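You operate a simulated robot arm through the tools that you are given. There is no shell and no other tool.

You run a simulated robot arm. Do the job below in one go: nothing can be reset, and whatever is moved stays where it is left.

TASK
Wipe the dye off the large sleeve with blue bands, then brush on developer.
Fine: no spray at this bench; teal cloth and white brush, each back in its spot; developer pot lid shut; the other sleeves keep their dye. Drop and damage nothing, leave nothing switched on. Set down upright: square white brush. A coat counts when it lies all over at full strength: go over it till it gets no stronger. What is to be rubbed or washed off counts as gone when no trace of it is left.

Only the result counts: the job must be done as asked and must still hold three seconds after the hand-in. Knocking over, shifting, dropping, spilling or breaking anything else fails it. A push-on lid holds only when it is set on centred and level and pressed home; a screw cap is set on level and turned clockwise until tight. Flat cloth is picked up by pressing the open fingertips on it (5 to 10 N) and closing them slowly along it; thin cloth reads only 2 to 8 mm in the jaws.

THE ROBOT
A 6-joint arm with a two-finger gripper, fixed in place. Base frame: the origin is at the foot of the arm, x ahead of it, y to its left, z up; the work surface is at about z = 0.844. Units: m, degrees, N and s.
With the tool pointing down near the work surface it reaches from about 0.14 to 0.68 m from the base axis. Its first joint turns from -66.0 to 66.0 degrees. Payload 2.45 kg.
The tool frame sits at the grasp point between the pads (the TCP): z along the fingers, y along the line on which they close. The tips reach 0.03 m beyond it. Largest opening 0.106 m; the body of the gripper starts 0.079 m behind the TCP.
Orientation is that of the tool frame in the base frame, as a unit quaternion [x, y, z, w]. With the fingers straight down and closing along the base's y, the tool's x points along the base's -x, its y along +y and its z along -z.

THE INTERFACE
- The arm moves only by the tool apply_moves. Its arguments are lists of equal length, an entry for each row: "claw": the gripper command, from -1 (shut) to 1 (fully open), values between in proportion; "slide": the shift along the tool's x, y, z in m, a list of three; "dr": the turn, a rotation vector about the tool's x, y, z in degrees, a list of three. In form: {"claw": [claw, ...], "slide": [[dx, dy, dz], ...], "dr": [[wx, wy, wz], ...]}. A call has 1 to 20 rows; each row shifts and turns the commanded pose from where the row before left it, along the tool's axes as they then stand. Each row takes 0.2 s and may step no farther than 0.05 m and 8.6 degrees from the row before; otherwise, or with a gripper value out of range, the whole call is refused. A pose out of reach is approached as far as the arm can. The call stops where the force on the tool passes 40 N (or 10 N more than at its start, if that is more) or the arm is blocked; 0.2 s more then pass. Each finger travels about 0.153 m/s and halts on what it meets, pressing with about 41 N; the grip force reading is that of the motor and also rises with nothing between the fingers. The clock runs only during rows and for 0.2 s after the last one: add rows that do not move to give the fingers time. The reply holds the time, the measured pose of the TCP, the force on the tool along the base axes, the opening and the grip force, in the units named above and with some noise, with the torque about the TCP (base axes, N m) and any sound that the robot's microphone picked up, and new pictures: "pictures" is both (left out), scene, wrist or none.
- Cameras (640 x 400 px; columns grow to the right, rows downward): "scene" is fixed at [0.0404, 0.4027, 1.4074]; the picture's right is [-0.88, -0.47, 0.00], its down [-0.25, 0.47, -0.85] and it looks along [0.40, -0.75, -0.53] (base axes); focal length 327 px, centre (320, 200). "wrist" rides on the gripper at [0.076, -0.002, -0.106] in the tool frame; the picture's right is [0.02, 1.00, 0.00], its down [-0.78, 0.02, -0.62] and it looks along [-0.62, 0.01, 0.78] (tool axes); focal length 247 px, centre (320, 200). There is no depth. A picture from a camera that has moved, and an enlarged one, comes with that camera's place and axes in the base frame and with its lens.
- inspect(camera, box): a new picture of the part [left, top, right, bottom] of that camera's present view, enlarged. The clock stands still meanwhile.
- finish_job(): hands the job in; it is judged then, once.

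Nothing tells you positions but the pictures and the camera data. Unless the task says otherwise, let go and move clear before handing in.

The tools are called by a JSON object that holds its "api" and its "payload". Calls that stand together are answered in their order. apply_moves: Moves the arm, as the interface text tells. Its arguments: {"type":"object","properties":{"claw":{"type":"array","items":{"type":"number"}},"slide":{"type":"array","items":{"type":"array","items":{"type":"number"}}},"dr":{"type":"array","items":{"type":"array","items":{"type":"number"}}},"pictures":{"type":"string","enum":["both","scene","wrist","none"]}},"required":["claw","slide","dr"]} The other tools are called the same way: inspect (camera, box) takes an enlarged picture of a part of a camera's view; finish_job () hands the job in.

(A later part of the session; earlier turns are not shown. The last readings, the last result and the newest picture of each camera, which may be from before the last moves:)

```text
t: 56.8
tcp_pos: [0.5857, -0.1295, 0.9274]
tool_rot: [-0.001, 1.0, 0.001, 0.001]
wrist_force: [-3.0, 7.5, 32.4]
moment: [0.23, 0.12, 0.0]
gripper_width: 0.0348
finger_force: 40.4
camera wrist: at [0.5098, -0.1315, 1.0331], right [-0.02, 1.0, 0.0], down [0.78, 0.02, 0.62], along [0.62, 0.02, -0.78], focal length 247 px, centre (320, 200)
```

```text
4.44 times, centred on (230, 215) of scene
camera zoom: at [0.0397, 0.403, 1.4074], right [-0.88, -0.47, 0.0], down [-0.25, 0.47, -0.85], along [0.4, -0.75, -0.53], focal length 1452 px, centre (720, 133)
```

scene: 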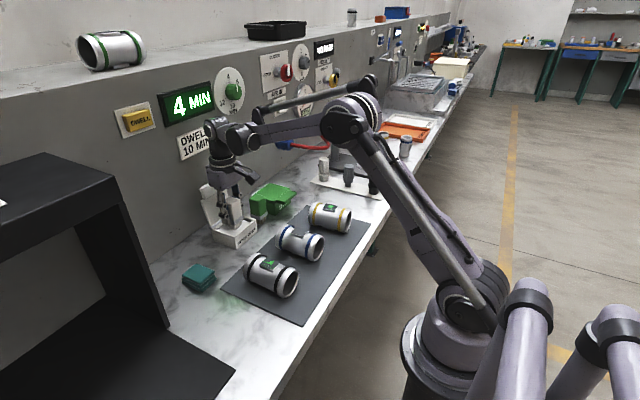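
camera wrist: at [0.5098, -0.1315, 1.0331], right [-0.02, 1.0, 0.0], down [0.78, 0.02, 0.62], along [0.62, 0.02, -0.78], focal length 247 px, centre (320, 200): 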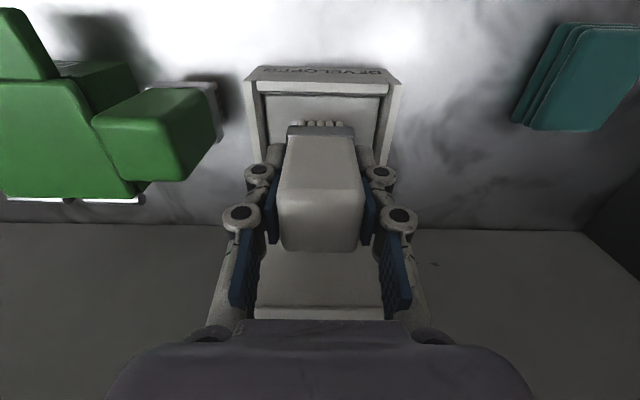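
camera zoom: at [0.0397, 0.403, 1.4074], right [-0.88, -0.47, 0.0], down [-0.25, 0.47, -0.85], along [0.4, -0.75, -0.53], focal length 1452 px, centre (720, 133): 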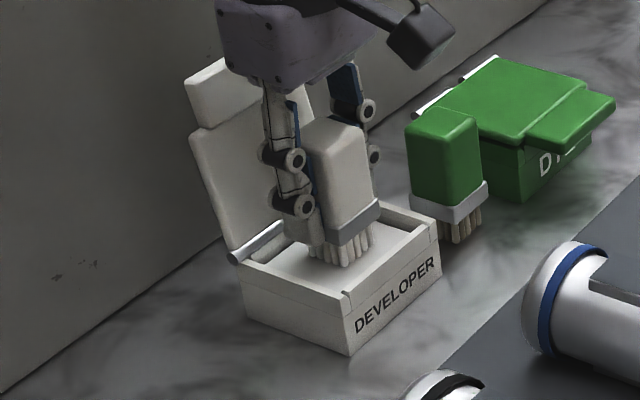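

The bristles have turned white, so the brush is loaded, but it met a firm surface and slid up a few millimetres in the jaws. I'll lift out and look at how it sits.

{"api": "apply_moves", "payload": {"claw": [-0.8, -0.8, -0.8, -0.8, -0.8], "slide": [[0, 0, -0.003], [0, 0, -0.01], [0, 0, -0.015], [0, 0, -0.02], [0, 0, 0]], "dr": [[0, 0, 0], [0, 0, 0], [0, 0, 0], [0, 0, 0], [0, 0, 0]]}}

{"api": "inspect", "payload": {"camera": "wrist", "box": [200, 60, 440, 260]}}

{"api": "inspect", "payload": {"camera": "scene", "box": [190, 160, 270, 250]}}

```text
t: 58.0
tcp_pos: [0.5846, -0.1281, 0.9757]
tool_rot: [-0.001, 1.0, 0.001, 0.0]
wrist_force: [0.1, 0.0, -0.8]
moment: [0.0, 0.0, 0.02]
gripper_width: 0.0349
finger_force: 41.0
camera wrist: at [0.5081, -0.1297, 1.0807], right [-0.02, 1.0, 0.0], down [0.78, 0.02, 0.62], along [0.62, 0.01, -0.78], focal length 247 px, centre (320, 200)
```

scene: 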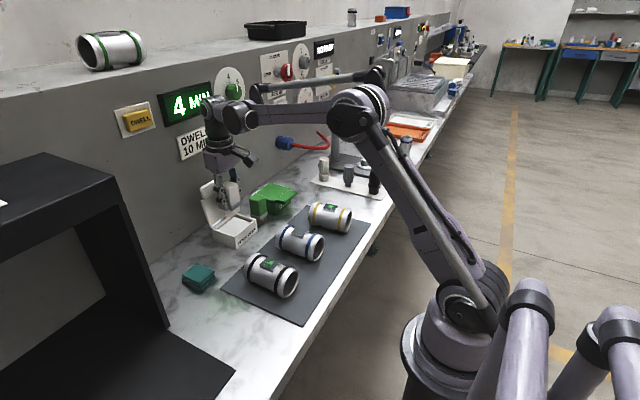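
wrist: 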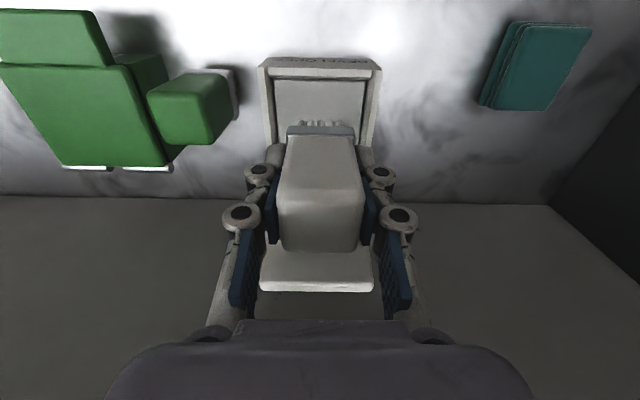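

```text
2.00 times, centred on (320, 160) of wrist
camera zoom: at [0.5081, -0.1297, 1.0807], right [-0.02, 1.0, 0.0], down [0.78, 0.02, 0.62], along [0.62, 0.01, -0.78], focal length 494 px, centre (320, 280)
```

zoom: 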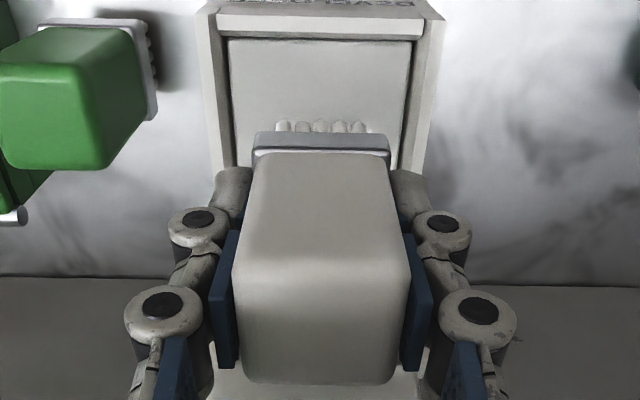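

```text
4.44 times, centred on (230, 205) of scene
camera zoom: at [0.0404, 0.4027, 1.4074], right [-0.88, -0.47, 0.0], down [-0.25, 0.47, -0.85], along [0.4, -0.75, -0.53], focal length 1452 px, centre (720, 178)
```

zoom: 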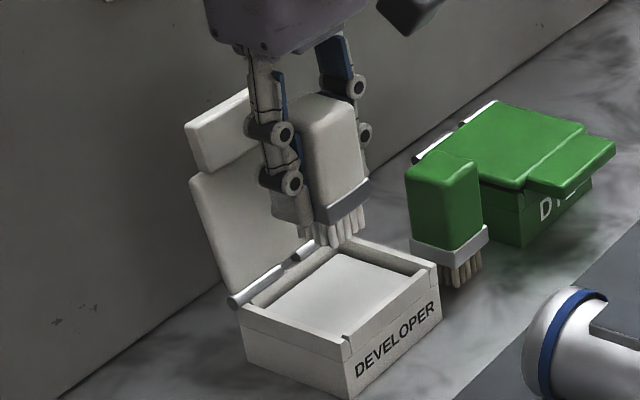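

The brush is loaded and straight but sits about 18 mm higher in the jaws, so its bristle tips are now about 46 mm below the TCP. I'll carry it over the patch of the blue sleeve.

{"api": "apply_moves", "payload": {"claw": [-0.8, -0.8, -0.8, -0.8, -0.8, -0.8, -0.8, -0.8, -0.8], "slide": [[0, 0, -0.015], [0.015, -0.0017, 0], [0.03, -0.0035, 0], [0.035, -0.004, 0], [0.035, -0.004, 0], [0.035, -0.004, 0], [0.03, -0.0035, 0], [0.0168, -0.002, 0], [0, 0, 0]], "dr": [[0, 0, 0], [0, 0, 0], [0, 0, 0], [0, 0, 0], [0, 0, 0], [0, 0, 0], [0, 0, 0], [0, 0, 0], [0, 0, 0]]}}

{"api": "inspect", "payload": {"camera": "wrist", "box": [200, 20, 440, 260]}}

{"api": "inspect", "payload": {"camera": "scene", "box": [250, 170, 350, 270]}}

{"api": "inspect", "payload": {"camera": "scene", "box": [170, 170, 280, 300]}}

```text
t: 60.0
tcp_pos: [0.3913, -0.1539, 0.9894]
tool_rot: [0.0, 1.0, 0.0, 0.002]
wrist_force: [-0.5, 0.0, -0.7]
moment: [0.05, 0.0, 0.0]
gripper_width: 0.0347
finger_force: 40.7
camera wrist: at [0.314, -0.155, 1.0953], right [-0.02, 1.0, 0.0], down [0.78, 0.02, 0.62], along [0.62, 0.01, -0.78], focal length 247 px, centre (320, 200)
```

scene: 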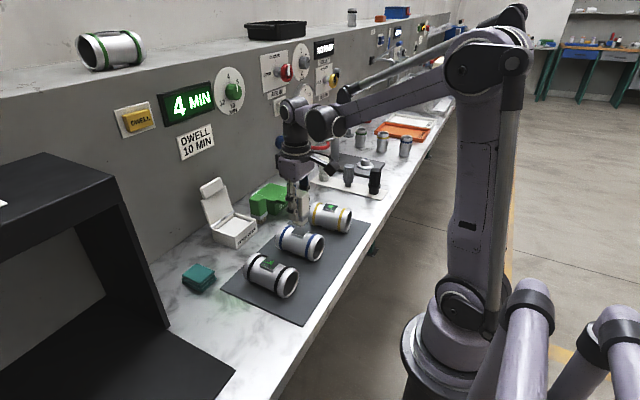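
wrist: 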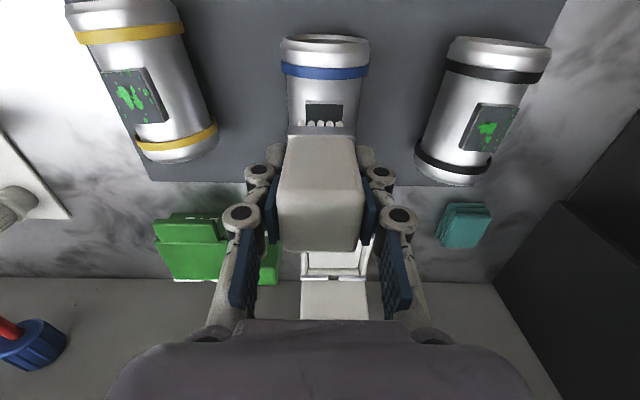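

```text
1.67 times, centred on (320, 140) of wrist
camera zoom: at [0.314, -0.155, 1.0953], right [-0.02, 1.0, 0.0], down [0.78, 0.02, 0.62], along [0.62, 0.01, -0.78], focal length 412 px, centre (320, 300)
```

zoom: 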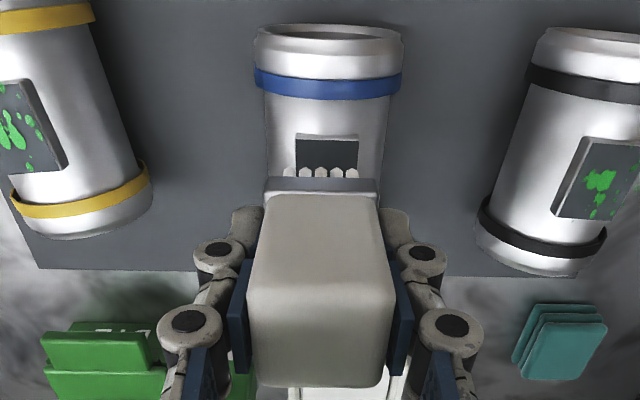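

```text
4.00 times, centred on (300, 220) of scene
camera zoom: at [0.0404, 0.4027, 1.4074], right [-0.88, -0.47, 0.0], down [-0.25, 0.47, -0.85], along [0.4, -0.75, -0.53], focal length 1307 px, centre (400, 120)
```

zoom: 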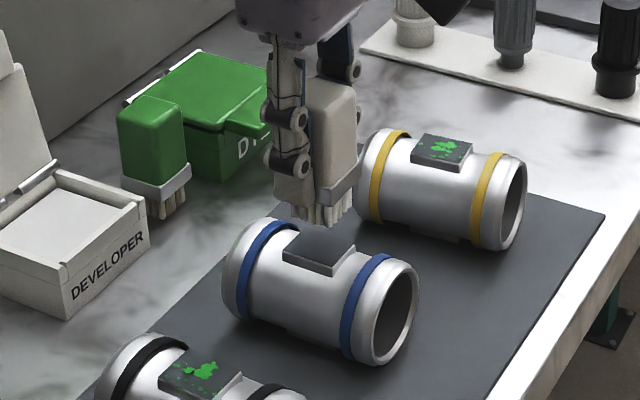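

```text
3.08 times, centred on (225, 235) of scene
camera zoom: at [0.0404, 0.4027, 1.4074], right [-0.88, -0.47, 0.0], down [-0.25, 0.47, -0.85], along [0.4, -0.75, -0.53], focal length 1005 px, centre (612, 92)
```

zoom: 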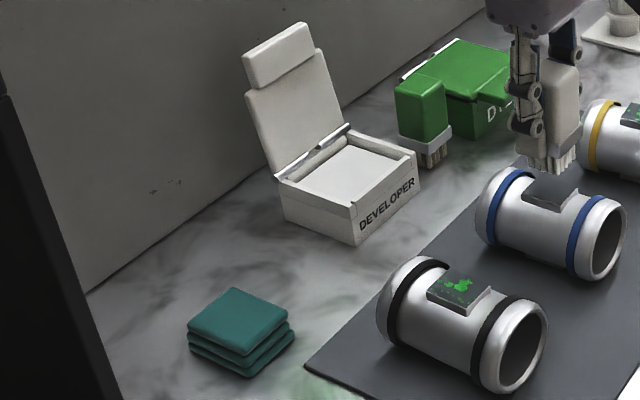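

I'll correct by +2 mm in y and -3 mm in x, then lower the brush carefully onto the patch.

{"api": "apply_moves", "payload": {"claw": [-0.8, -0.8, -0.8, -0.8], "slide": [[0.003, 0.0022, 0], [0, 0, 0.01], [0, 0, 0.008], [0, 0, 0]], "dr": [[0, 0, 0], [0, 0, 0], [0, 0, 0], [0, 0, 0]], "pictures": "none"}}

{"api": "inspect", "payload": {"camera": "scene", "box": [260, 190, 340, 260]}}

{"api": "inspect", "payload": {"camera": "wrist", "box": [240, 40, 400, 160]}}

```text
t: 61.0
tcp_pos: [0.3861, -0.151, 0.9708]
tool_rot: [-0.001, 1.0, 0.0, 0.001]
wrist_force: [0.2, 0.0, -0.8]
moment: [0.04, 0.02, 0.03]
gripper_width: 0.0348
finger_force: 40.8
```

```text
5.71 times, centred on (300, 225) of scene
camera zoom: at [0.0404, 0.4027, 1.4074], right [-0.88, -0.47, 0.0], down [-0.25, 0.47, -0.85], along [0.4, -0.75, -0.53], focal length 1867 px, centre (434, 57)
```

zoom: 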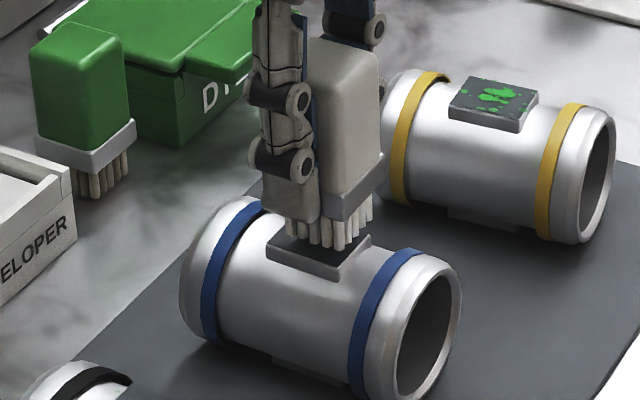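

```text
3.33 times, centred on (320, 100) of wrist
camera zoom: at [0.31, -0.1532, 1.077], right [-0.02, 1.0, 0.0], down [0.78, 0.02, 0.62], along [0.62, 0.01, -0.78], focal length 823 px, centre (320, 533)
```

zoom: 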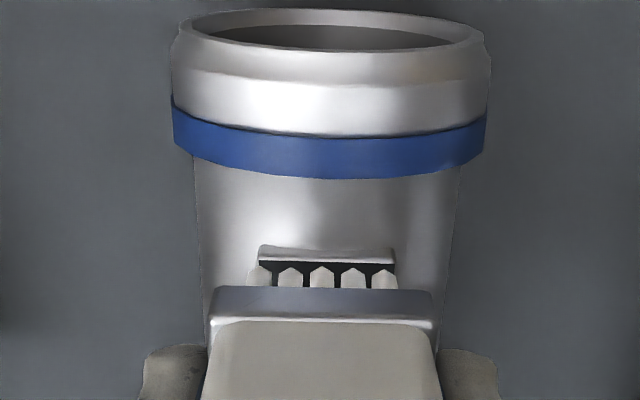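

{"api": "apply_moves", "payload": {"claw": [-0.8, -0.8, -0.8, -0.8, -0.8], "slide": [[0, 0, 0.001], [0, 0, 0.001], [0, 0, 0.001], [0, 0, 0.001], [0, 0, 0]], "dr": [[0, 0, 0], [0, 0, 0], [0, 0, 0], [0, 0, 0], [0, 0, 0]], "pictures": "none"}}

```text
t: 62.2
tcp_pos: [0.3861, -0.1504, 0.969]
tool_rot: [-0.001, 1.0, 0.001, 0.001]
wrist_force: [-0.1, 0.1, -0.5]
moment: [-0.06, 0.0, -0.04]
gripper_width: 0.035
finger_force: 40.8
```

{"api": "apply_moves", "payload": {"claw": [-0.8, -0.8, -0.8, -0.8], "slide": [[0, 0, 0.0007], [0, 0, 0.0007], [0, 0, 0.0006], [0, 0, 0]], "dr": [[0, 0, 0], [0, 0, 0], [0, 0, 0], [0, 0, 0]], "pictures": "none"}}

```text
t: 63.2
tcp_pos: [0.3854, -0.1517, 0.9676]
tool_rot: [-0.001, 1.0, 0.0, 0.001]
wrist_force: [0.1, 0.5, -0.4]
moment: [0.01, -0.01, -0.02]
gripper_width: 0.0349
finger_force: 41.2
```

{"api": "apply_moves", "payload": {"claw": [-0.8, -0.8, -0.8, -0.8], "slide": [[0, 0, 0.0006], [0, 0, 0.0006], [0, 0, 0.0006], [0, 0, 0]], "dr": [[0, 0, 0], [0, 0, 0], [0, 0, 0], [0, 0, 0]], "pictures": "none"}}

{"api": "inspect", "payload": {"camera": "scene", "box": [280, 210, 330, 250]}}

```text
t: 64.2
tcp_pos: [0.3859, -0.1502, 0.9653]
tool_rot: [-0.001, 1.0, 0.0, 0.002]
wrist_force: [0.2, 0.0, -1.3]
moment: [0.0, -0.04, 0.01]
gripper_width: 0.0348
finger_force: 41.1
```

```text
10.00 times, centred on (305, 230) of scene
camera zoom: at [0.0404, 0.4027, 1.4074], right [-0.88, -0.47, 0.0], down [-0.25, 0.47, -0.85], along [0.4, -0.75, -0.53], focal length 3267 px, centre (470, -100)
```

zoom: 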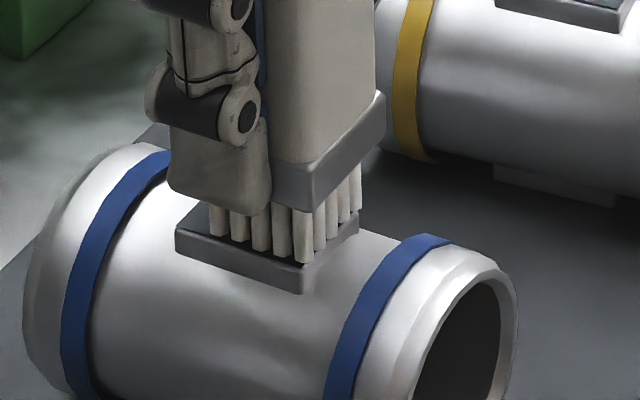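

{"api": "apply_moves", "payload": {"claw": [-0.8, -0.8, -0.8], "slide": [[0, 0, 0.0006], [0, 0, 0.0006], [0, 0, 0]], "dr": [[0, 0, 0], [0, 0, 0], [0, 0, 0]], "pictures": "none"}}

```text
t: 65.0
tcp_pos: [0.3877, -0.1499, 0.9632]
tool_rot: [0.0, 1.0, 0.0, 0.002]
wrist_force: [-0.2, 0.3, 3.6]
moment: [-0.03, -0.02, 0.02]
gripper_width: 0.0347
finger_force: 41.1
```

Contact at about 4 N. I'll brush with short strokes along and across the patch.

{"api": "apply_moves", "payload": {"claw": [-0.8, -0.8, -0.8, -0.8, -0.8, -0.8, -0.8, -0.8], "slide": [[0.003, 0, 0.0001], [0.003, 0, 0], [-0.004, 0, 0], [-0.004, 0, 0], [-0.004, 0, 0], [0.004, 0, 0], [0.003, 0, 0], [-0.001, 0, 0]], "dr": [[0, 0, 0], [0, 0, 0], [0, 0, 0], [0, 0, 0], [0, 0, 0], [0, 0, 0], [0, 0, 0], [0, 0, 0]], "pictures": "none"}}

{"api": "inspect", "payload": {"camera": "scene", "box": [280, 210, 330, 250]}}

{"api": "inspect", "payload": {"camera": "wrist", "box": [240, 40, 400, 160]}}

```text
t: 66.8
tcp_pos: [0.3866, -0.1496, 0.9641]
tool_rot: [0.0, 1.0, 0.0, 0.001]
wrist_force: [-0.6, -0.8, 25.4]
moment: [-0.1, 0.01, 0.01]
gripper_width: 0.0348
finger_force: 40.6
```

```text
10.00 times, centred on (305, 230) of scene
camera zoom: at [0.04, 0.4028, 1.4074], right [-0.88, -0.47, 0.0], down [-0.25, 0.47, -0.85], along [0.4, -0.75, -0.53], focal length 3267 px, centre (470, -100)
```

zoom: 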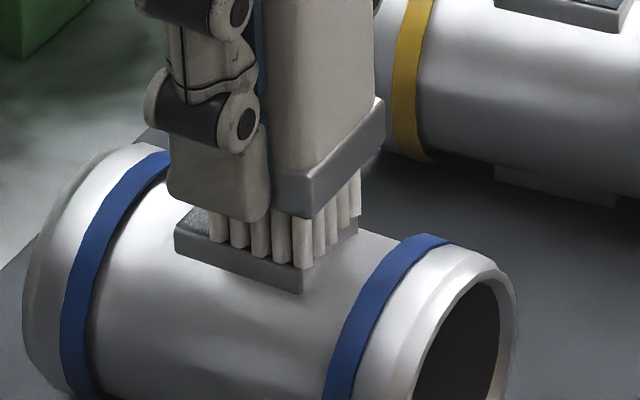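

```text
3.33 times, centred on (320, 100) of wrist
camera zoom: at [0.3095, -0.1517, 1.069], right [-0.02, 1.0, 0.0], down [0.78, 0.02, 0.62], along [0.62, 0.01, -0.78], focal length 823 px, centre (320, 533)
```

zoom: 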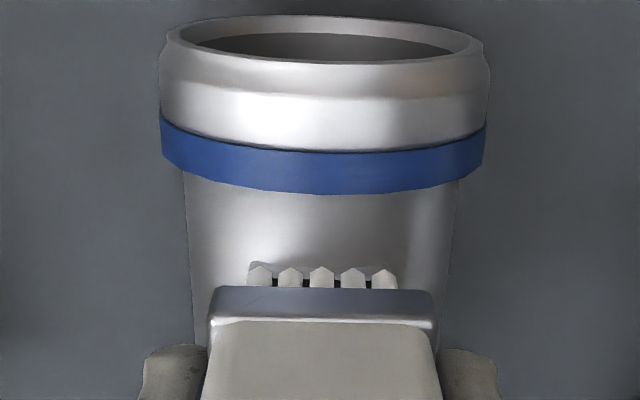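

{"api": "apply_moves", "payload": {"claw": [-0.8, -0.8, -0.8, -0.8, -0.8, -0.8, -0.8, -0.8, -0.8, -0.8], "slide": [[0, 0, -0.0003], [-0.003, 0, 0], [-0.003, 0, 0], [-0.003, 0, 0], [0.004, 0, 0], [0.004, 0, 0], [0.004, 0, 0], [-0.004, 0, 0], [-0.004, 0, 0], [0, 0, 0]], "dr": [[0, 0, 0], [0, 0, 0], [0, 0, 0], [0, 0, 0], [0, 0, 0], [0, 0, 0], [0, 0, 0], [0, 0, 0], [0, 0, 0], [0, 0, 0]], "pictures": "none"}}

```text
t: 69.0
tcp_pos: [0.3906, -0.1498, 0.965]
tool_rot: [0.0, 1.0, 0.0, 0.001]
wrist_force: [0.2, 0.1, -0.1]
moment: [-0.01, -0.01, -0.01]
gripper_width: 0.0347
finger_force: 41.6
```

{"api": "apply_moves", "payload": {"claw": [-0.8, -0.8, -0.8, -0.8, -0.8], "slide": [[0, 0, -0.01], [0, 0, -0.015], [-0.025, 0, -0.015], [-0.03, 0, -0.005], [0, 0, 0]], "dr": [[0, 0, 0], [0, 0, 0], [0, 0, 0], [0, 0, 0], [0, 0, 0]], "pictures": "none"}}

{"api": "inspect", "payload": {"camera": "wrist", "box": [270, 0, 370, 90]}}

{"api": "inspect", "payload": {"camera": "scene", "box": [280, 210, 330, 250]}}

```text
t: 70.2
tcp_pos: [0.4458, -0.1474, 1.0095]
tool_rot: [-0.001, 1.0, 0.0, 0.0]
wrist_force: [0.7, 0.6, 0.0]
moment: [-0.02, 0.01, -0.02]
gripper_width: 0.0349
finger_force: 40.9
```

```text
4.44 times, centred on (320, 45) of wrist
camera zoom: at [0.3704, -0.1491, 1.1155], right [-0.02, 1.0, 0.0], down [0.78, 0.02, 0.62], along [0.62, 0.01, -0.78], focal length 1098 px, centre (320, 889)
```

zoom: 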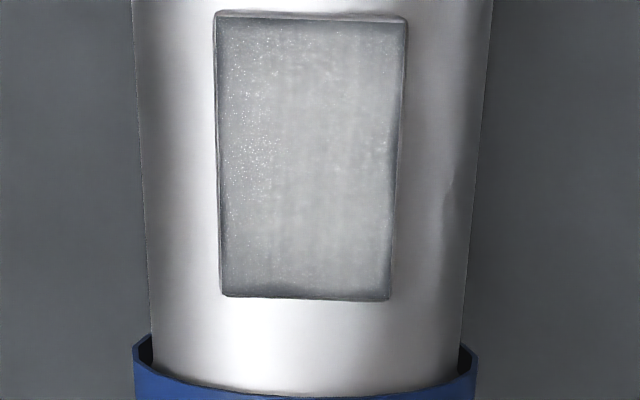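

```text
10.00 times, centred on (305, 230) of scene
camera zoom: at [0.0404, 0.4027, 1.4074], right [-0.88, -0.47, 0.0], down [-0.25, 0.47, -0.85], along [0.4, -0.75, -0.53], focal length 3267 px, centre (470, -100)
```

zoom: 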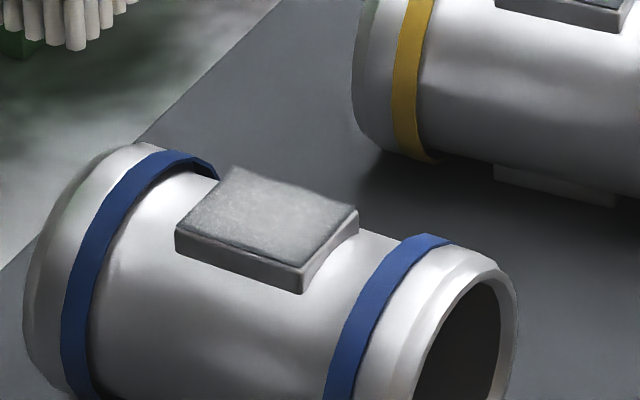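

A coat is building up but it is still thin, especially on the -y side. I'll go back 2 mm further in -y and keep brushing with wider strokes.

{"api": "apply_moves", "payload": {"claw": [-0.8, -0.8, -0.8, -0.8, -0.8, -0.8], "slide": [[0.03, -0.002, 0.005], [0.028, 0, 0.015], [0, 0, 0.015], [0, 0, 0.0085], [0, 0, 0.001], [0, 0, 0]], "dr": [[0, 0, 0], [0, 0, 0], [0, 0, 0], [0, 0, 0], [0, 0, 0], [0, 0, 0]], "pictures": "none"}}

{"api": "apply_moves", "payload": {"claw": [-0.8, -0.8, -0.8], "slide": [[0, 0, 0.0004], [0, 0, 0.0003], [0, 0, 0]], "dr": [[0, 0, 0], [0, 0, 0], [0, 0, 0]], "pictures": "none"}}

```text
t: 71.6
tcp_pos: [0.3897, -0.1504, 0.965]
tool_rot: [-0.001, 1.0, 0.0, 0.001]
wrist_force: [0.1, 0.2, -1.2]
moment: [0.0, 0.01, 0.02]
gripper_width: 0.0349
finger_force: 40.9
```

```text
t: 72.4
tcp_pos: [0.3897, -0.1517, 0.9634]
tool_rot: [-0.001, 1.0, 0.0, 0.001]
wrist_force: [0.5, 0.3, -0.7]
moment: [-0.01, -0.01, 0.01]
gripper_width: 0.035
finger_force: 41.0
```

{"api": "apply_moves", "payload": {"claw": [-0.8, -0.8, -0.8], "slide": [[0, 0, 0.0003], [0, 0, 0.0002], [0, 0, 0]], "dr": [[0, 0, 0], [0, 0, 0], [0, 0, 0]], "pictures": "none"}}

```text
t: 73.2
tcp_pos: [0.3887, -0.1521, 0.9635]
tool_rot: [-0.001, 1.0, 0.0, 0.001]
wrist_force: [-0.4, -0.9, 6.1]
moment: [0.0, -0.06, -0.03]
gripper_width: 0.0347
finger_force: 41.1
```

{"api": "apply_moves", "payload": {"claw": [-0.8, -0.8, -0.8, -0.8, -0.8, -0.8, -0.8, -0.8, -0.8, -0.8, -0.8, -0.8], "slide": [[0.004, 0, 0], [0.004, 0, 0], [-0.004, 0, 0], [-0.004, 0, 0], [-0.004, 0, 0], [-0.004, 0, 0], [0.004, -0.002, 0], [0.004, -0.002, 0], [0.004, 0, 0], [0.004, 0, 0], [-0.004, 0, 0], [-0.004, 0, 0]], "dr": [[0, 0, 0], [0, 0, 0], [0, 0, 0], [0, 0, 0], [0, 0, 0], [0, 0, 0], [0, 0, 0], [0, 0, 0], [0, 0, 0], [0, 0, 0], [0, 0, 0], [0, 0, 0]], "pictures": "none"}}

```text
t: 75.8
tcp_pos: [0.3897, -0.1553, 0.9631]
tool_rot: [0.0, 1.0, -0.001, 0.001]
wrist_force: [-0.5, 0.1, -1.0]
moment: [-0.01, 0.03, 0.01]
gripper_width: 0.0348
finger_force: 40.7
```

{"api": "apply_moves", "payload": {"claw": [-0.8, -0.8, -0.8, -0.8, -0.8, -0.8, -0.8, -0.8, -0.8, -0.8], "slide": [[0, 0, 0.0002], [0, 0, 0.0001], [-0.004, 0, 0], [-0.004, 0, 0], [0.004, 0, 0], [0.004, 0, 0], [0.004, 0, 0], [0.004, 0, 0], [-0.004, 0, 0], [-0.004, 0, 0]], "dr": [[0, 0, 0], [0, 0, 0], [0, 0, 0], [0, 0, 0], [0, 0, 0], [0, 0, 0], [0, 0, 0], [0, 0, 0], [0, 0, 0], [0, 0, 0]], "pictures": "none"}}

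```text
t: 78.0
tcp_pos: [0.3885, -0.1586, 0.9637]
tool_rot: [-0.001, 1.0, -0.001, 0.001]
wrist_force: [-1.2, 0.1, -1.0]
moment: [-0.03, -0.03, -0.02]
gripper_width: 0.0345
finger_force: 40.9
```

{"api": "apply_moves", "payload": {"claw": [-0.8, -0.8, -0.8, -0.8], "slide": [[0, 0.002, 0.0002], [0, 0, 0.0002], [0, 0, 0.0001], [0, 0, 0]], "dr": [[0, 0, 0], [0, 0, 0], [0, 0, 0], [0, 0, 0]], "pictures": "none"}}

```text
t: 79.0
tcp_pos: [0.3888, -0.1548, 0.9642]
tool_rot: [-0.001, 1.0, -0.001, 0.001]
wrist_force: [-2.9, -7.9, 30.7]
moment: [-0.34, 0.11, 0.0]
gripper_width: 0.0347
finger_force: 40.8
```

{"api": "apply_moves", "payload": {"claw": [-0.8, -0.8, -0.8, -0.8, -0.8, -0.8], "slide": [[0, 0, -0.0002], [0.004, 0, 0], [0.004, 0, 0], [-0.004, 0, 0], [-0.004, 0, 0], [0, 0, 0]], "dr": [[0, 0, 0], [0, 0, 0], [0, 0, 0], [0, 0, 0], [0, 0, 0], [0, 0, 0]], "pictures": "none"}}

{"api": "inspect", "payload": {"camera": "scene", "box": [280, 210, 330, 250]}}

```text
t: 80.4
tcp_pos: [0.3871, -0.1533, 0.9625]
tool_rot: [0.0, 1.0, 0.0, 0.0]
wrist_force: [-9.9, 0.1, 24.7]
moment: [0.07, 0.44, 0.04]
gripper_width: 0.0348
finger_force: 41.0
```

```text
10.00 times, centred on (305, 230) of scene
camera zoom: at [0.0398, 0.4028, 1.4074], right [-0.88, -0.47, 0.0], down [-0.25, 0.47, -0.85], along [0.4, -0.75, -0.53], focal length 3267 px, centre (470, -100)
```

zoom: 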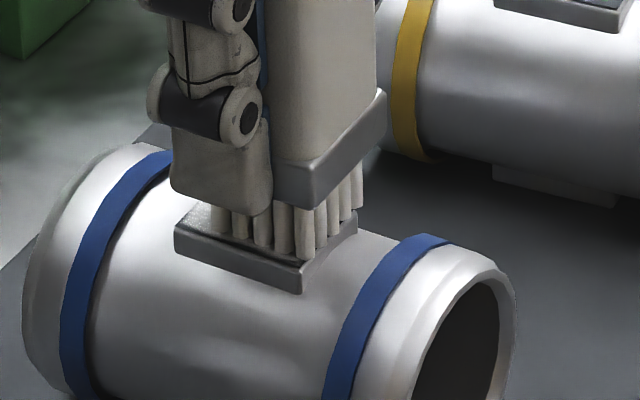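

{"api": "apply_moves", "payload": {"claw": [-0.8, -0.8, -0.8, -0.8, -0.8, -0.8, -0.8, -0.8, -0.8, -0.8, -0.8, -0.8, -0.8, -0.8], "slide": [[0, 0, -0.0001], [-0.004, 0, 0], [-0.004, 0, 0], [0.004, 0, 0], [0.004, 0, 0], [0, 0.002, 0], [0.004, 0.001, 0], [0.004, 0, 0], [-0.004, 0, 0], [-0.004, 0, 0], [-0.004, 0, 0], [-0.004, 0, 0], [0.004, 0, 0], [0.004, 0, 0]], "dr": [[0, 0, 0], [0, 0, 0], [0, 0, 0], [0, 0, 0], [0, 0, 0], [0, 0, 0], [0, 0, 0], [0, 0, 0], [0, 0, 0], [0, 0, 0], [0, 0, 0], [0, 0, 0], [0, 0, 0], [0, 0, 0]], "pictures": "none"}}

{"api": "apply_moves", "payload": {"claw": [-0.8, -0.8, -0.8, -0.8, -0.8], "slide": [[0, 0, -0.01], [0, 0, -0.015], [-0.025, 0, -0.015], [-0.03, 0, -0.005], [0, 0, 0]], "dr": [[0, 0, 0], [0, 0, 0], [0, 0, 0], [0, 0, 0], [0, 0, 0]], "pictures": "none"}}

{"api": "inspect", "payload": {"camera": "wrist", "box": [270, 0, 370, 90]}}

{"api": "inspect", "payload": {"camera": "scene", "box": [230, 200, 330, 270]}}

```text
t: 83.4
tcp_pos: [0.3893, -0.1505, 0.9638]
tool_rot: [-0.001, 1.0, -0.001, 0.001]
wrist_force: [0.8, -0.8, -0.5]
moment: [-0.01, 0.01, -0.01]
gripper_width: 0.0348
finger_force: 40.8
```

```text
t: 84.6
tcp_pos: [0.4443, -0.1509, 1.0069]
tool_rot: [-0.001, 1.0, 0.0, 0.001]
wrist_force: [0.6, -0.2, -1.1]
moment: [0.0, 0.01, -0.01]
gripper_width: 0.0345
finger_force: 41.2
```

```text
4.44 times, centred on (320, 45) of wrist
camera zoom: at [0.3675, -0.1523, 1.1124], right [-0.02, 1.0, 0.0], down [0.78, 0.02, 0.62], along [0.62, 0.01, -0.78], focal length 1098 px, centre (320, 889)
```

zoom: 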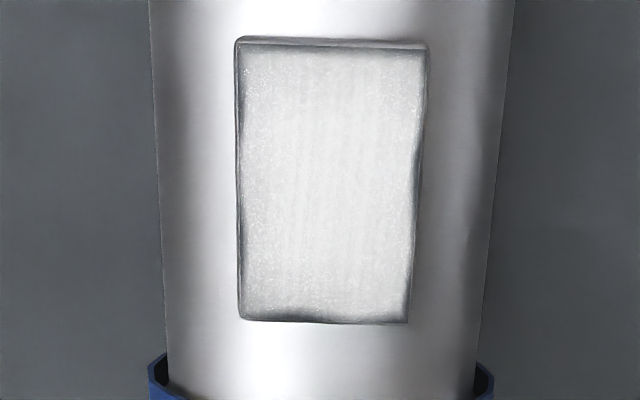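

```text
5.71 times, centred on (280, 235) of scene
camera zoom: at [0.0404, 0.4027, 1.4074], right [-0.88, -0.47, 0.0], down [-0.25, 0.47, -0.85], along [0.4, -0.75, -0.53], focal length 1867 px, centre (549, 0)
```

zoom: 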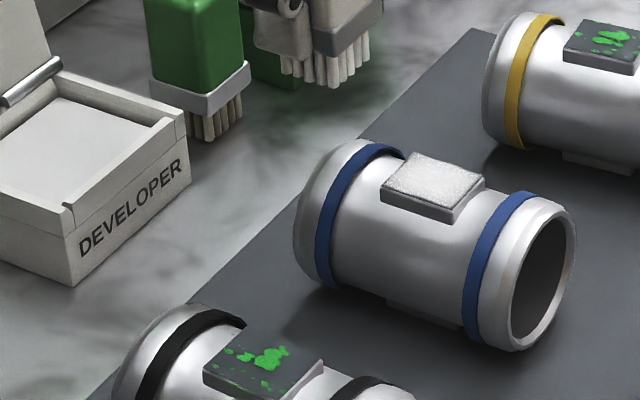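

The coat is now nearly white, with darker margins at the edges. I'll reload the brush with a light dip and then work the edges.

{"api": "apply_moves", "payload": {"claw": [-0.8, -0.8, -0.8, -0.8, -0.8, -0.8, -0.8, -0.8, -0.8], "slide": [[-0.02, 0.003, 0], [-0.035, 0.005, 0], [-0.035, 0.005, 0], [-0.035, 0.005, 0], [-0.016, 0.003, 0], [0, 0, 0.03], [0, 0, 0.025], [0, 0, 0.015], [0, 0, 0]], "dr": [[0, 0, 0], [0, 0, 0], [0, 0, 0], [0, 0, 0], [0, 0, 0], [0, 0, 0], [0, 0, 0], [0, 0, 0], [0, 0, 0]]}}

{"api": "inspect", "payload": {"camera": "scene", "box": [190, 170, 270, 260]}}

{"api": "inspect", "payload": {"camera": "wrist", "box": [200, 60, 440, 260]}}

```text
t: 86.6
tcp_pos: [0.5855, -0.1302, 0.9397]
tool_rot: [-0.001, 1.0, -0.001, 0.001]
wrist_force: [-0.3, 0.2, 0.6]
moment: [-0.01, 0.0, 0.01]
gripper_width: 0.0348
finger_force: 40.8
camera wrist: at [0.5091, -0.1322, 1.0452], right [-0.02, 1.0, 0.0], down [0.78, 0.02, 0.62], along [0.62, 0.01, -0.78], focal length 247 px, centre (320, 200)
```

scene: 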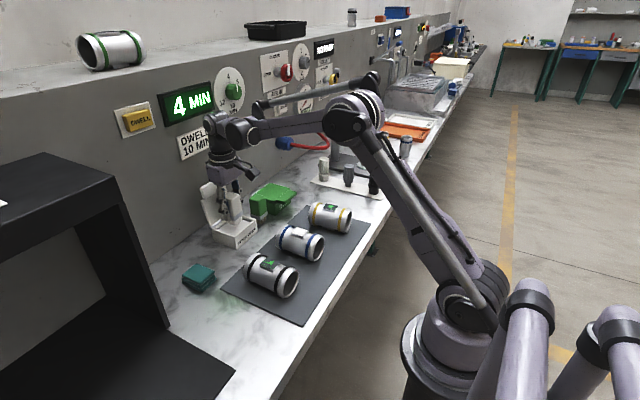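
wrist: 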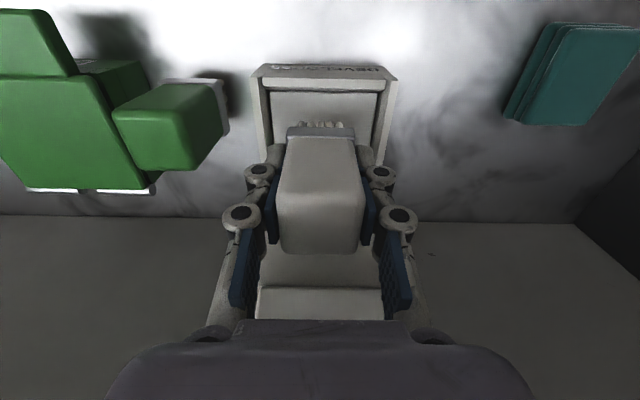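

```text
4.44 times, centred on (230, 215) of scene
camera zoom: at [0.0404, 0.4027, 1.4074], right [-0.88, -0.47, 0.0], down [-0.25, 0.47, -0.85], along [0.4, -0.75, -0.53], focal length 1452 px, centre (720, 133)
```

zoom: 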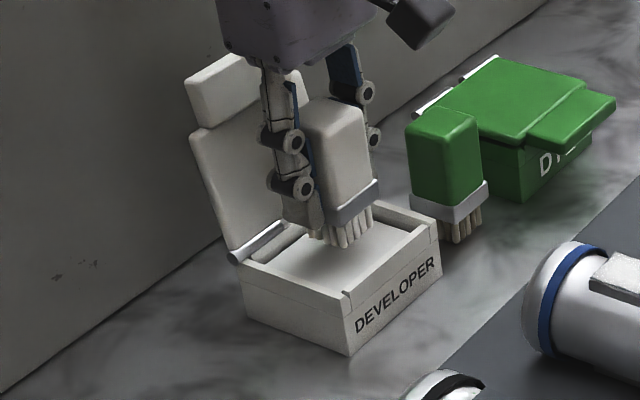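

```text
2.00 times, centred on (320, 160) of wrist
camera zoom: at [0.5091, -0.1322, 1.0452], right [-0.02, 1.0, 0.0], down [0.78, 0.02, 0.62], along [0.62, 0.01, -0.78], focal length 494 px, centre (320, 280)
```

zoom: 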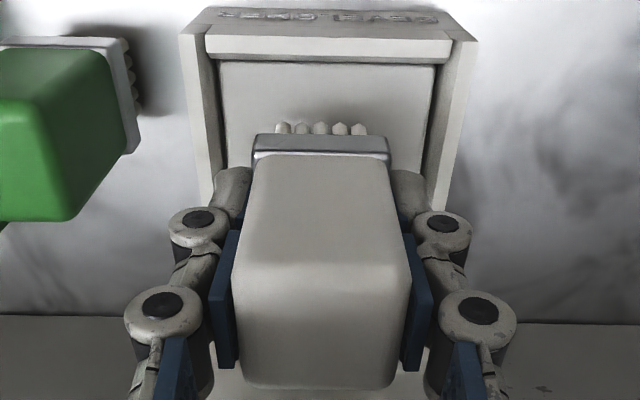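

{"api": "apply_moves", "payload": {"claw": [-0.8, -0.8, -0.8, -0.8, -0.8], "slide": [[0, 0, 0.002], [0, 0, 0.002], [0, 0, 0.0015], [0, 0, 0.001], [0, 0, 0]], "dr": [[0, 0, 0], [0, 0, 0], [0, 0, 0], [0, 0, 0], [0, 0, 0]], "pictures": "none"}}

{"api": "apply_moves", "payload": {"claw": [-0.8, -0.8, -0.8], "slide": [[0, 0, 0.001], [0, 0, 0.0007], [0, 0, 0]], "dr": [[0, 0, 0], [0, 0, 0], [0, 0, 0]], "pictures": "none"}}

```text
t: 87.8
tcp_pos: [0.5843, -0.1303, 0.9323]
tool_rot: [-0.001, 1.0, 0.0, 0.001]
wrist_force: [-0.2, -0.5, -0.3]
moment: [0.0, -0.03, 0.0]
gripper_width: 0.0348
finger_force: 41.3
```

```text
t: 88.6
tcp_pos: [0.5847, -0.1304, 0.9298]
tool_rot: [-0.001, 1.0, 0.001, 0.001]
wrist_force: [-0.4, -0.8, -0.5]
moment: [-0.03, 0.02, 0.03]
gripper_width: 0.0349
finger_force: 40.7
```

{"api": "apply_moves", "payload": {"claw": [-0.8, -0.8, -0.8], "slide": [[0, 0, 0.0006], [0, 0, 0.0006], [0, 0, 0]], "dr": [[0, 0, 0], [0, 0, 0], [0, 0, 0]], "pictures": "none"}}

{"api": "inspect", "payload": {"camera": "scene", "box": [190, 170, 270, 260]}}

```text
t: 89.4
tcp_pos: [0.5835, -0.1293, 0.9296]
tool_rot: [0.0, 1.0, 0.0, 0.001]
wrist_force: [-0.7, 0.3, -1.5]
moment: [0.03, 0.02, 0.03]
gripper_width: 0.035
finger_force: 41.2
```

```text
4.44 times, centred on (230, 215) of scene
camera zoom: at [0.0404, 0.4027, 1.4074], right [-0.88, -0.47, 0.0], down [-0.25, 0.47, -0.85], along [0.4, -0.75, -0.53], focal length 1452 px, centre (720, 133)
```

zoom: 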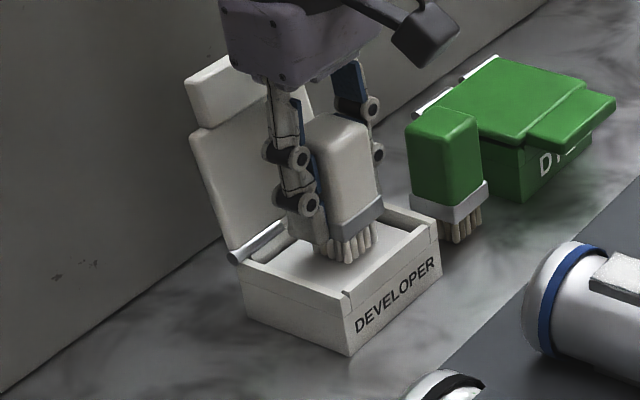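

{"api": "apply_moves", "payload": {"claw": [-0.8, -0.8, -0.8], "slide": [[0, 0, 0.0006], [0, 0, 0.0006], [0, 0, 0]], "dr": [[0, 0, 0], [0, 0, 0], [0, 0, 0]], "pictures": "none"}}

{"api": "inspect", "payload": {"camera": "wrist", "box": [260, 100, 380, 180]}}

```text
t: 90.2
tcp_pos: [0.5853, -0.1307, 0.9266]
tool_rot: [-0.001, 1.0, 0.0, 0.001]
wrist_force: [0.9, -0.3, -0.7]
moment: [-0.02, 0.01, -0.01]
gripper_width: 0.0348
finger_force: 41.4
```

```text
5.00 times, centred on (320, 140) of wrist
camera zoom: at [0.508, -0.1323, 1.0331], right [-0.02, 1.0, 0.0], down [0.78, 0.02, 0.62], along [0.62, 0.01, -0.78], focal length 1235 px, centre (320, 500)
```

zoom: 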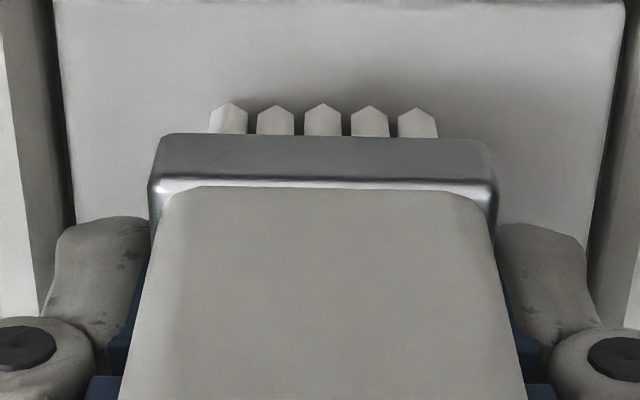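

{"api": "apply_moves", "payload": {"claw": [-0.8, -0.8, -0.8], "slide": [[0, 0, 0.0006], [0, 0, 0.0006], [0, 0, 0]], "dr": [[0, 0, 0], [0, 0, 0], [0, 0, 0]], "pictures": "none"}}

```text
t: 91.0
tcp_pos: [0.5844, -0.1305, 0.9253]
tool_rot: [-0.001, 1.0, 0.0, 0.001]
wrist_force: [0.1, -0.9, -0.8]
moment: [0.0, -0.01, -0.01]
gripper_width: 0.0347
finger_force: 41.0
```

{"api": "apply_moves", "payload": {"claw": [-0.8, -0.8, -0.8], "slide": [[0, 0, 0.0007], [0, 0, 0.0007], [0, 0, 0]], "dr": [[0, 0, 0], [0, 0, 0], [0, 0, 0]], "pictures": "none"}}

{"api": "inspect", "payload": {"camera": "scene", "box": [200, 190, 260, 250]}}

```text
t: 91.8
tcp_pos: [0.5839, -0.1297, 0.9257]
tool_rot: [0.0, 1.0, 0.0, 0.001]
wrist_force: [4.1, -3.4, 31.2]
moment: [-0.12, -0.11, 0.01]
gripper_width: 0.0349
finger_force: 41.2
```

```text
6.67 times, centred on (230, 220) of scene
camera zoom: at [0.0399, 0.4027, 1.4074], right [-0.88, -0.47, 0.0], down [-0.25, 0.47, -0.85], along [0.4, -0.75, -0.53], focal length 2178 px, centre (920, 67)
```

zoom: 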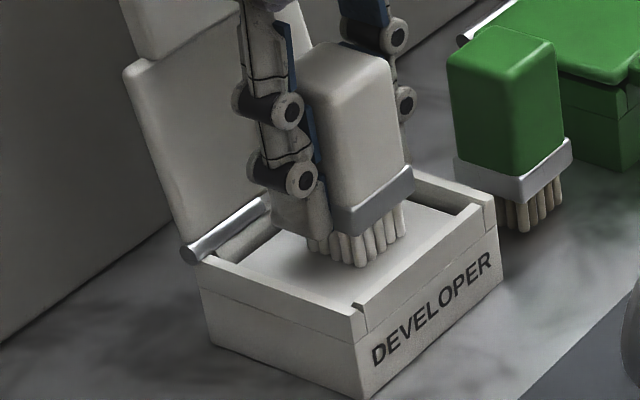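

Bristles are freshly loaded. I'll lift out and return to the patch.

{"api": "apply_moves", "payload": {"claw": [-0.8, -0.8, -0.8, -0.8, -0.8, -0.8, -0.8, -0.8, -0.8, -0.8, -0.8, -0.8], "slide": [[0, 0, -0.003], [0, 0, -0.02], [0, 0, -0.03], [0, 0, -0.012], [0.02, -0.003, 0], [0.035, -0.004, 0], [0.035, -0.004, 0], [0.035, -0.004, 0], [0.035, -0.004, 0], [0.025, -0.002, 0], [0.011, -0.001, 0], [0, 0, 0]], "dr": [[0, 0, 0], [0, 0, 0], [0, 0, 0], [0, 0, 0], [0, 0, 0], [0, 0, 0], [0, 0, 0], [0, 0, 0], [0, 0, 0], [0, 0, 0], [0, 0, 0], [0, 0, 0]], "pictures": "none"}}

{"api": "inspect", "payload": {"camera": "wrist", "box": [220, 20, 420, 180]}}

{"api": "inspect", "payload": {"camera": "scene", "box": [250, 170, 350, 270]}}

```text
t: 94.4
tcp_pos: [0.3873, -0.153, 0.9903]
tool_rot: [-0.001, 1.0, 0.0, 0.001]
wrist_force: [0.4, 0.8, -1.9]
moment: [0.01, -0.01, -0.02]
gripper_width: 0.0349
finger_force: 40.9
```

```text
2.50 times, centred on (320, 100) of wrist
camera zoom: at [0.3112, -0.1557, 1.0959], right [-0.02, 1.0, 0.0], down [0.78, 0.02, 0.62], along [0.62, 0.01, -0.78], focal length 617 px, centre (320, 450)
```

zoom: 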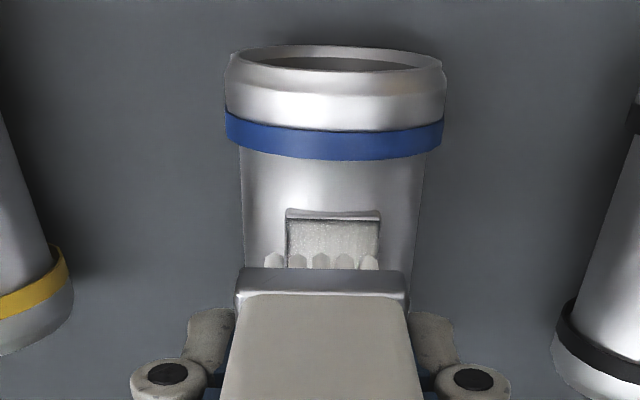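

```text
4.00 times, centred on (300, 220) of scene
camera zoom: at [0.0404, 0.4027, 1.4074], right [-0.88, -0.47, 0.0], down [-0.25, 0.47, -0.85], along [0.4, -0.75, -0.53], focal length 1307 px, centre (400, 120)
```

zoom: 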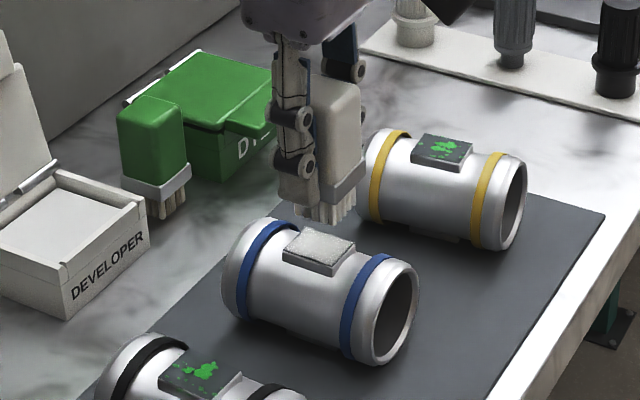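

{"api": "apply_moves", "payload": {"claw": [-0.8, -0.8, -0.8, -0.8, -0.8], "slide": [[0, 0.003, 0], [0, 0, 0.012], [0, 0, 0.01], [0, 0, 0.0025], [0, 0, 0]], "dr": [[0, 0, 0], [0, 0, 0], [0, 0, 0], [0, 0, 0], [0, 0, 0]], "pictures": "none"}}

{"api": "apply_moves", "payload": {"claw": [-0.8, -0.8, -0.8], "slide": [[0, 0, 0.0006], [0, 0, 0.0006], [0, 0, 0]], "dr": [[0, 0, 0], [0, 0, 0], [0, 0, 0]], "pictures": "none"}}

{"api": "inspect", "payload": {"camera": "wrist", "box": [240, 40, 400, 160]}}

```text
t: 95.6
tcp_pos: [0.3892, -0.1489, 0.9662]
tool_rot: [-0.002, 1.0, -0.001, 0.001]
wrist_force: [0.5, 0.0, -1.0]
moment: [-0.02, 0.02, -0.01]
gripper_width: 0.0349
finger_force: 40.9
```

```text
t: 96.4
tcp_pos: [0.389, -0.1492, 0.9645]
tool_rot: [-0.001, 1.0, 0.0, 0.001]
wrist_force: [0.3, -0.2, -0.5]
moment: [-0.02, -0.01, 0.0]
gripper_width: 0.0349
finger_force: 41.4
```

```text
3.33 times, centred on (320, 100) of wrist
camera zoom: at [0.3128, -0.1505, 1.0706], right [-0.02, 1.0, 0.0], down [0.78, 0.02, 0.62], along [0.62, 0.01, -0.78], focal length 823 px, centre (320, 533)
```

zoom: 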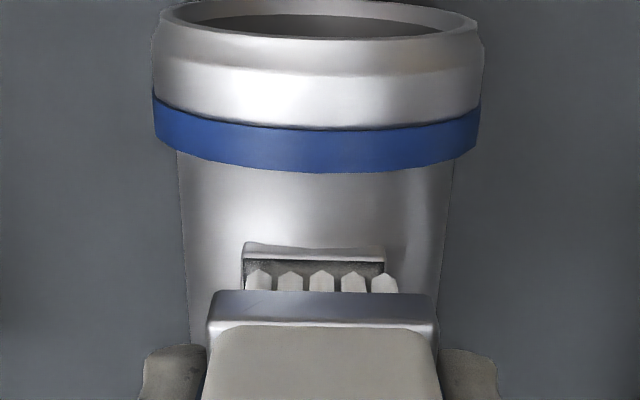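

{"api": "apply_moves", "payload": {"claw": [-0.8, -0.8, -0.8], "slide": [[0, 0, 0.0005], [0, 0, 0.0005], [0, 0, 0]], "dr": [[0, 0, 0], [0, 0, 0], [0, 0, 0]], "pictures": "none"}}

```text
t: 97.2
tcp_pos: [0.3898, -0.1487, 0.964]
tool_rot: [-0.001, 1.0, 0.0, 0.002]
wrist_force: [0.2, 0.0, -1.2]
moment: [-0.01, 0.01, 0.0]
gripper_width: 0.0349
finger_force: 41.2
```

{"api": "apply_moves", "payload": {"claw": [-0.8, -0.8, -0.8], "slide": [[0, 0, 0.0005], [0, 0, 0.0005], [0, 0, 0]], "dr": [[0, 0, 0], [0, 0, 0], [0, 0, 0]], "pictures": "none"}}

```text
t: 98.0
tcp_pos: [0.39, -0.1483, 0.9635]
tool_rot: [-0.001, 1.0, 0.0, 0.001]
wrist_force: [0.8, 0.2, -0.4]
moment: [-0.01, 0.0, -0.04]
gripper_width: 0.0347
finger_force: 40.9
```

{"api": "apply_moves", "payload": {"claw": [-0.8, -0.8, -0.8], "slide": [[0, 0, 0.0005], [0, 0, 0.0005], [0, 0, 0]], "dr": [[0, 0, 0], [0, 0, 0], [0, 0, 0]], "pictures": "none"}}

```text
t: 98.8
tcp_pos: [0.3885, -0.1483, 0.9612]
tool_rot: [-0.001, 1.0, 0.0, 0.0]
wrist_force: [-2.0, 0.9, 20.1]
moment: [0.03, 0.04, 0.02]
gripper_width: 0.0347
finger_force: 41.2
```

{"api": "apply_moves", "payload": {"claw": [-0.8, -0.8, -0.8, -0.8, -0.8, -0.8, -0.8, -0.8, -0.8, -0.8, -0.8, -0.8], "slide": [[0, 0, -0.0002], [0.004, 0, 0], [0.004, 0, 0], [-0.004, 0, 0], [-0.004, 0, 0], [-0.004, 0, 0], [-0.004, 0, 0], [0.004, 0.001, 0], [0.004, 0.001, 0], [0.004, 0, 0], [0.004, 0, 0], [-0.004, 0, 0]], "dr": [[0, 0, 0], [0, 0, 0], [0, 0, 0], [0, 0, 0], [0, 0, 0], [0, 0, 0], [0, 0, 0], [0, 0, 0], [0, 0, 0], [0, 0, 0], [0, 0, 0], [0, 0, 0]], "pictures": "none"}}

```text
t: 101.4
tcp_pos: [0.3839, -0.1468, 0.9606]
tool_rot: [0.0, 1.0, 0.0, -0.001]
wrist_force: [-0.9, 1.6, 30.4]
moment: [0.09, -0.05, 0.04]
gripper_width: 0.0348
finger_force: 41.2
```

{"api": "apply_moves", "payload": {"claw": [-0.8, -0.8, -0.8, -0.8, -0.8, -0.8, -0.8, -0.8, -0.8, -0.8, -0.8, -0.8], "slide": [[0, 0, -0.0002], [-0.004, 0, 0], [-0.004, 0, 0], [-0.004, 0, 0], [0.004, 0, 0], [0.004, -0.002, 0], [0.004, 0, 0], [0.004, 0, 0], [-0.004, -0.002, 0], [-0.004, 0, 0], [-0.004, 0, 0], [-0.004, 0, 0]], "dr": [[0, 0, 0], [0, 0, 0], [0, 0, 0], [0, 0, 0], [0, 0, 0], [0, 0, 0], [0, 0, 0], [0, 0, 0], [0, 0, 0], [0, 0, 0], [0, 0, 0], [0, 0, 0]], "pictures": "none"}}

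```text
t: 104.0
tcp_pos: [0.3977, -0.1509, 0.9609]
tool_rot: [-0.001, 1.0, 0.0, -0.001]
wrist_force: [-2.9, -0.1, 7.3]
moment: [0.0, 0.08, 0.01]
gripper_width: 0.0348
finger_force: 41.5
```

{"api": "apply_moves", "payload": {"claw": [-0.8, -0.8, -0.8, -0.8, -0.8, -0.8, -0.8, -0.8, -0.8, -0.8, -0.8, -0.8, -0.8, -0.8], "slide": [[0.004, 0, 0], [0.004, 0, 0], [0.004, 0, 0], [0.004, -0.001, 0], [0, -0.002, 0], [-0.004, 0, 0], [-0.004, 0, 0], [-0.004, 0, 0], [-0.004, 0, 0], [0.004, 0, 0], [0.004, 0, 0], [0.004, 0, 0], [0.004, 0.002, 0], [-0.008, 0, 0]], "dr": [[0, 0, 0], [0, 0, 0], [0, 0, 0], [0, 0, 0], [0, 0, 0], [0, 0, 0], [0, 0, 0], [0, 0, 0], [0, 0, 0], [0, 0, 0], [0, 0, 0], [0, 0, 0], [0, 0, 0], [0, 0, 0]], "pictures": "none"}}

{"api": "inspect", "payload": {"camera": "scene", "box": [280, 210, 330, 250]}}

```text
t: 107.0
tcp_pos: [0.3884, -0.1531, 0.9603]
tool_rot: [0.0, 1.0, 0.001, 0.0]
wrist_force: [0.5, -2.0, 0.3]
moment: [0.01, 0.0, -0.03]
gripper_width: 0.0346
finger_force: 40.7
```

```text
10.00 times, centred on (305, 230) of scene
camera zoom: at [0.0404, 0.4027, 1.4074], right [-0.88, -0.47, 0.0], down [-0.25, 0.47, -0.85], along [0.4, -0.75, -0.53], focal length 3267 px, centre (470, -100)
```

zoom: 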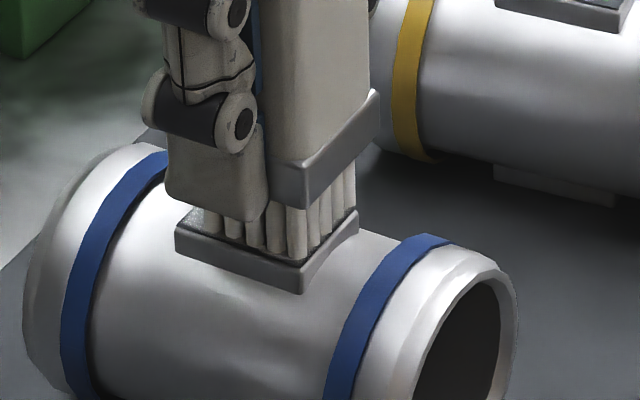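

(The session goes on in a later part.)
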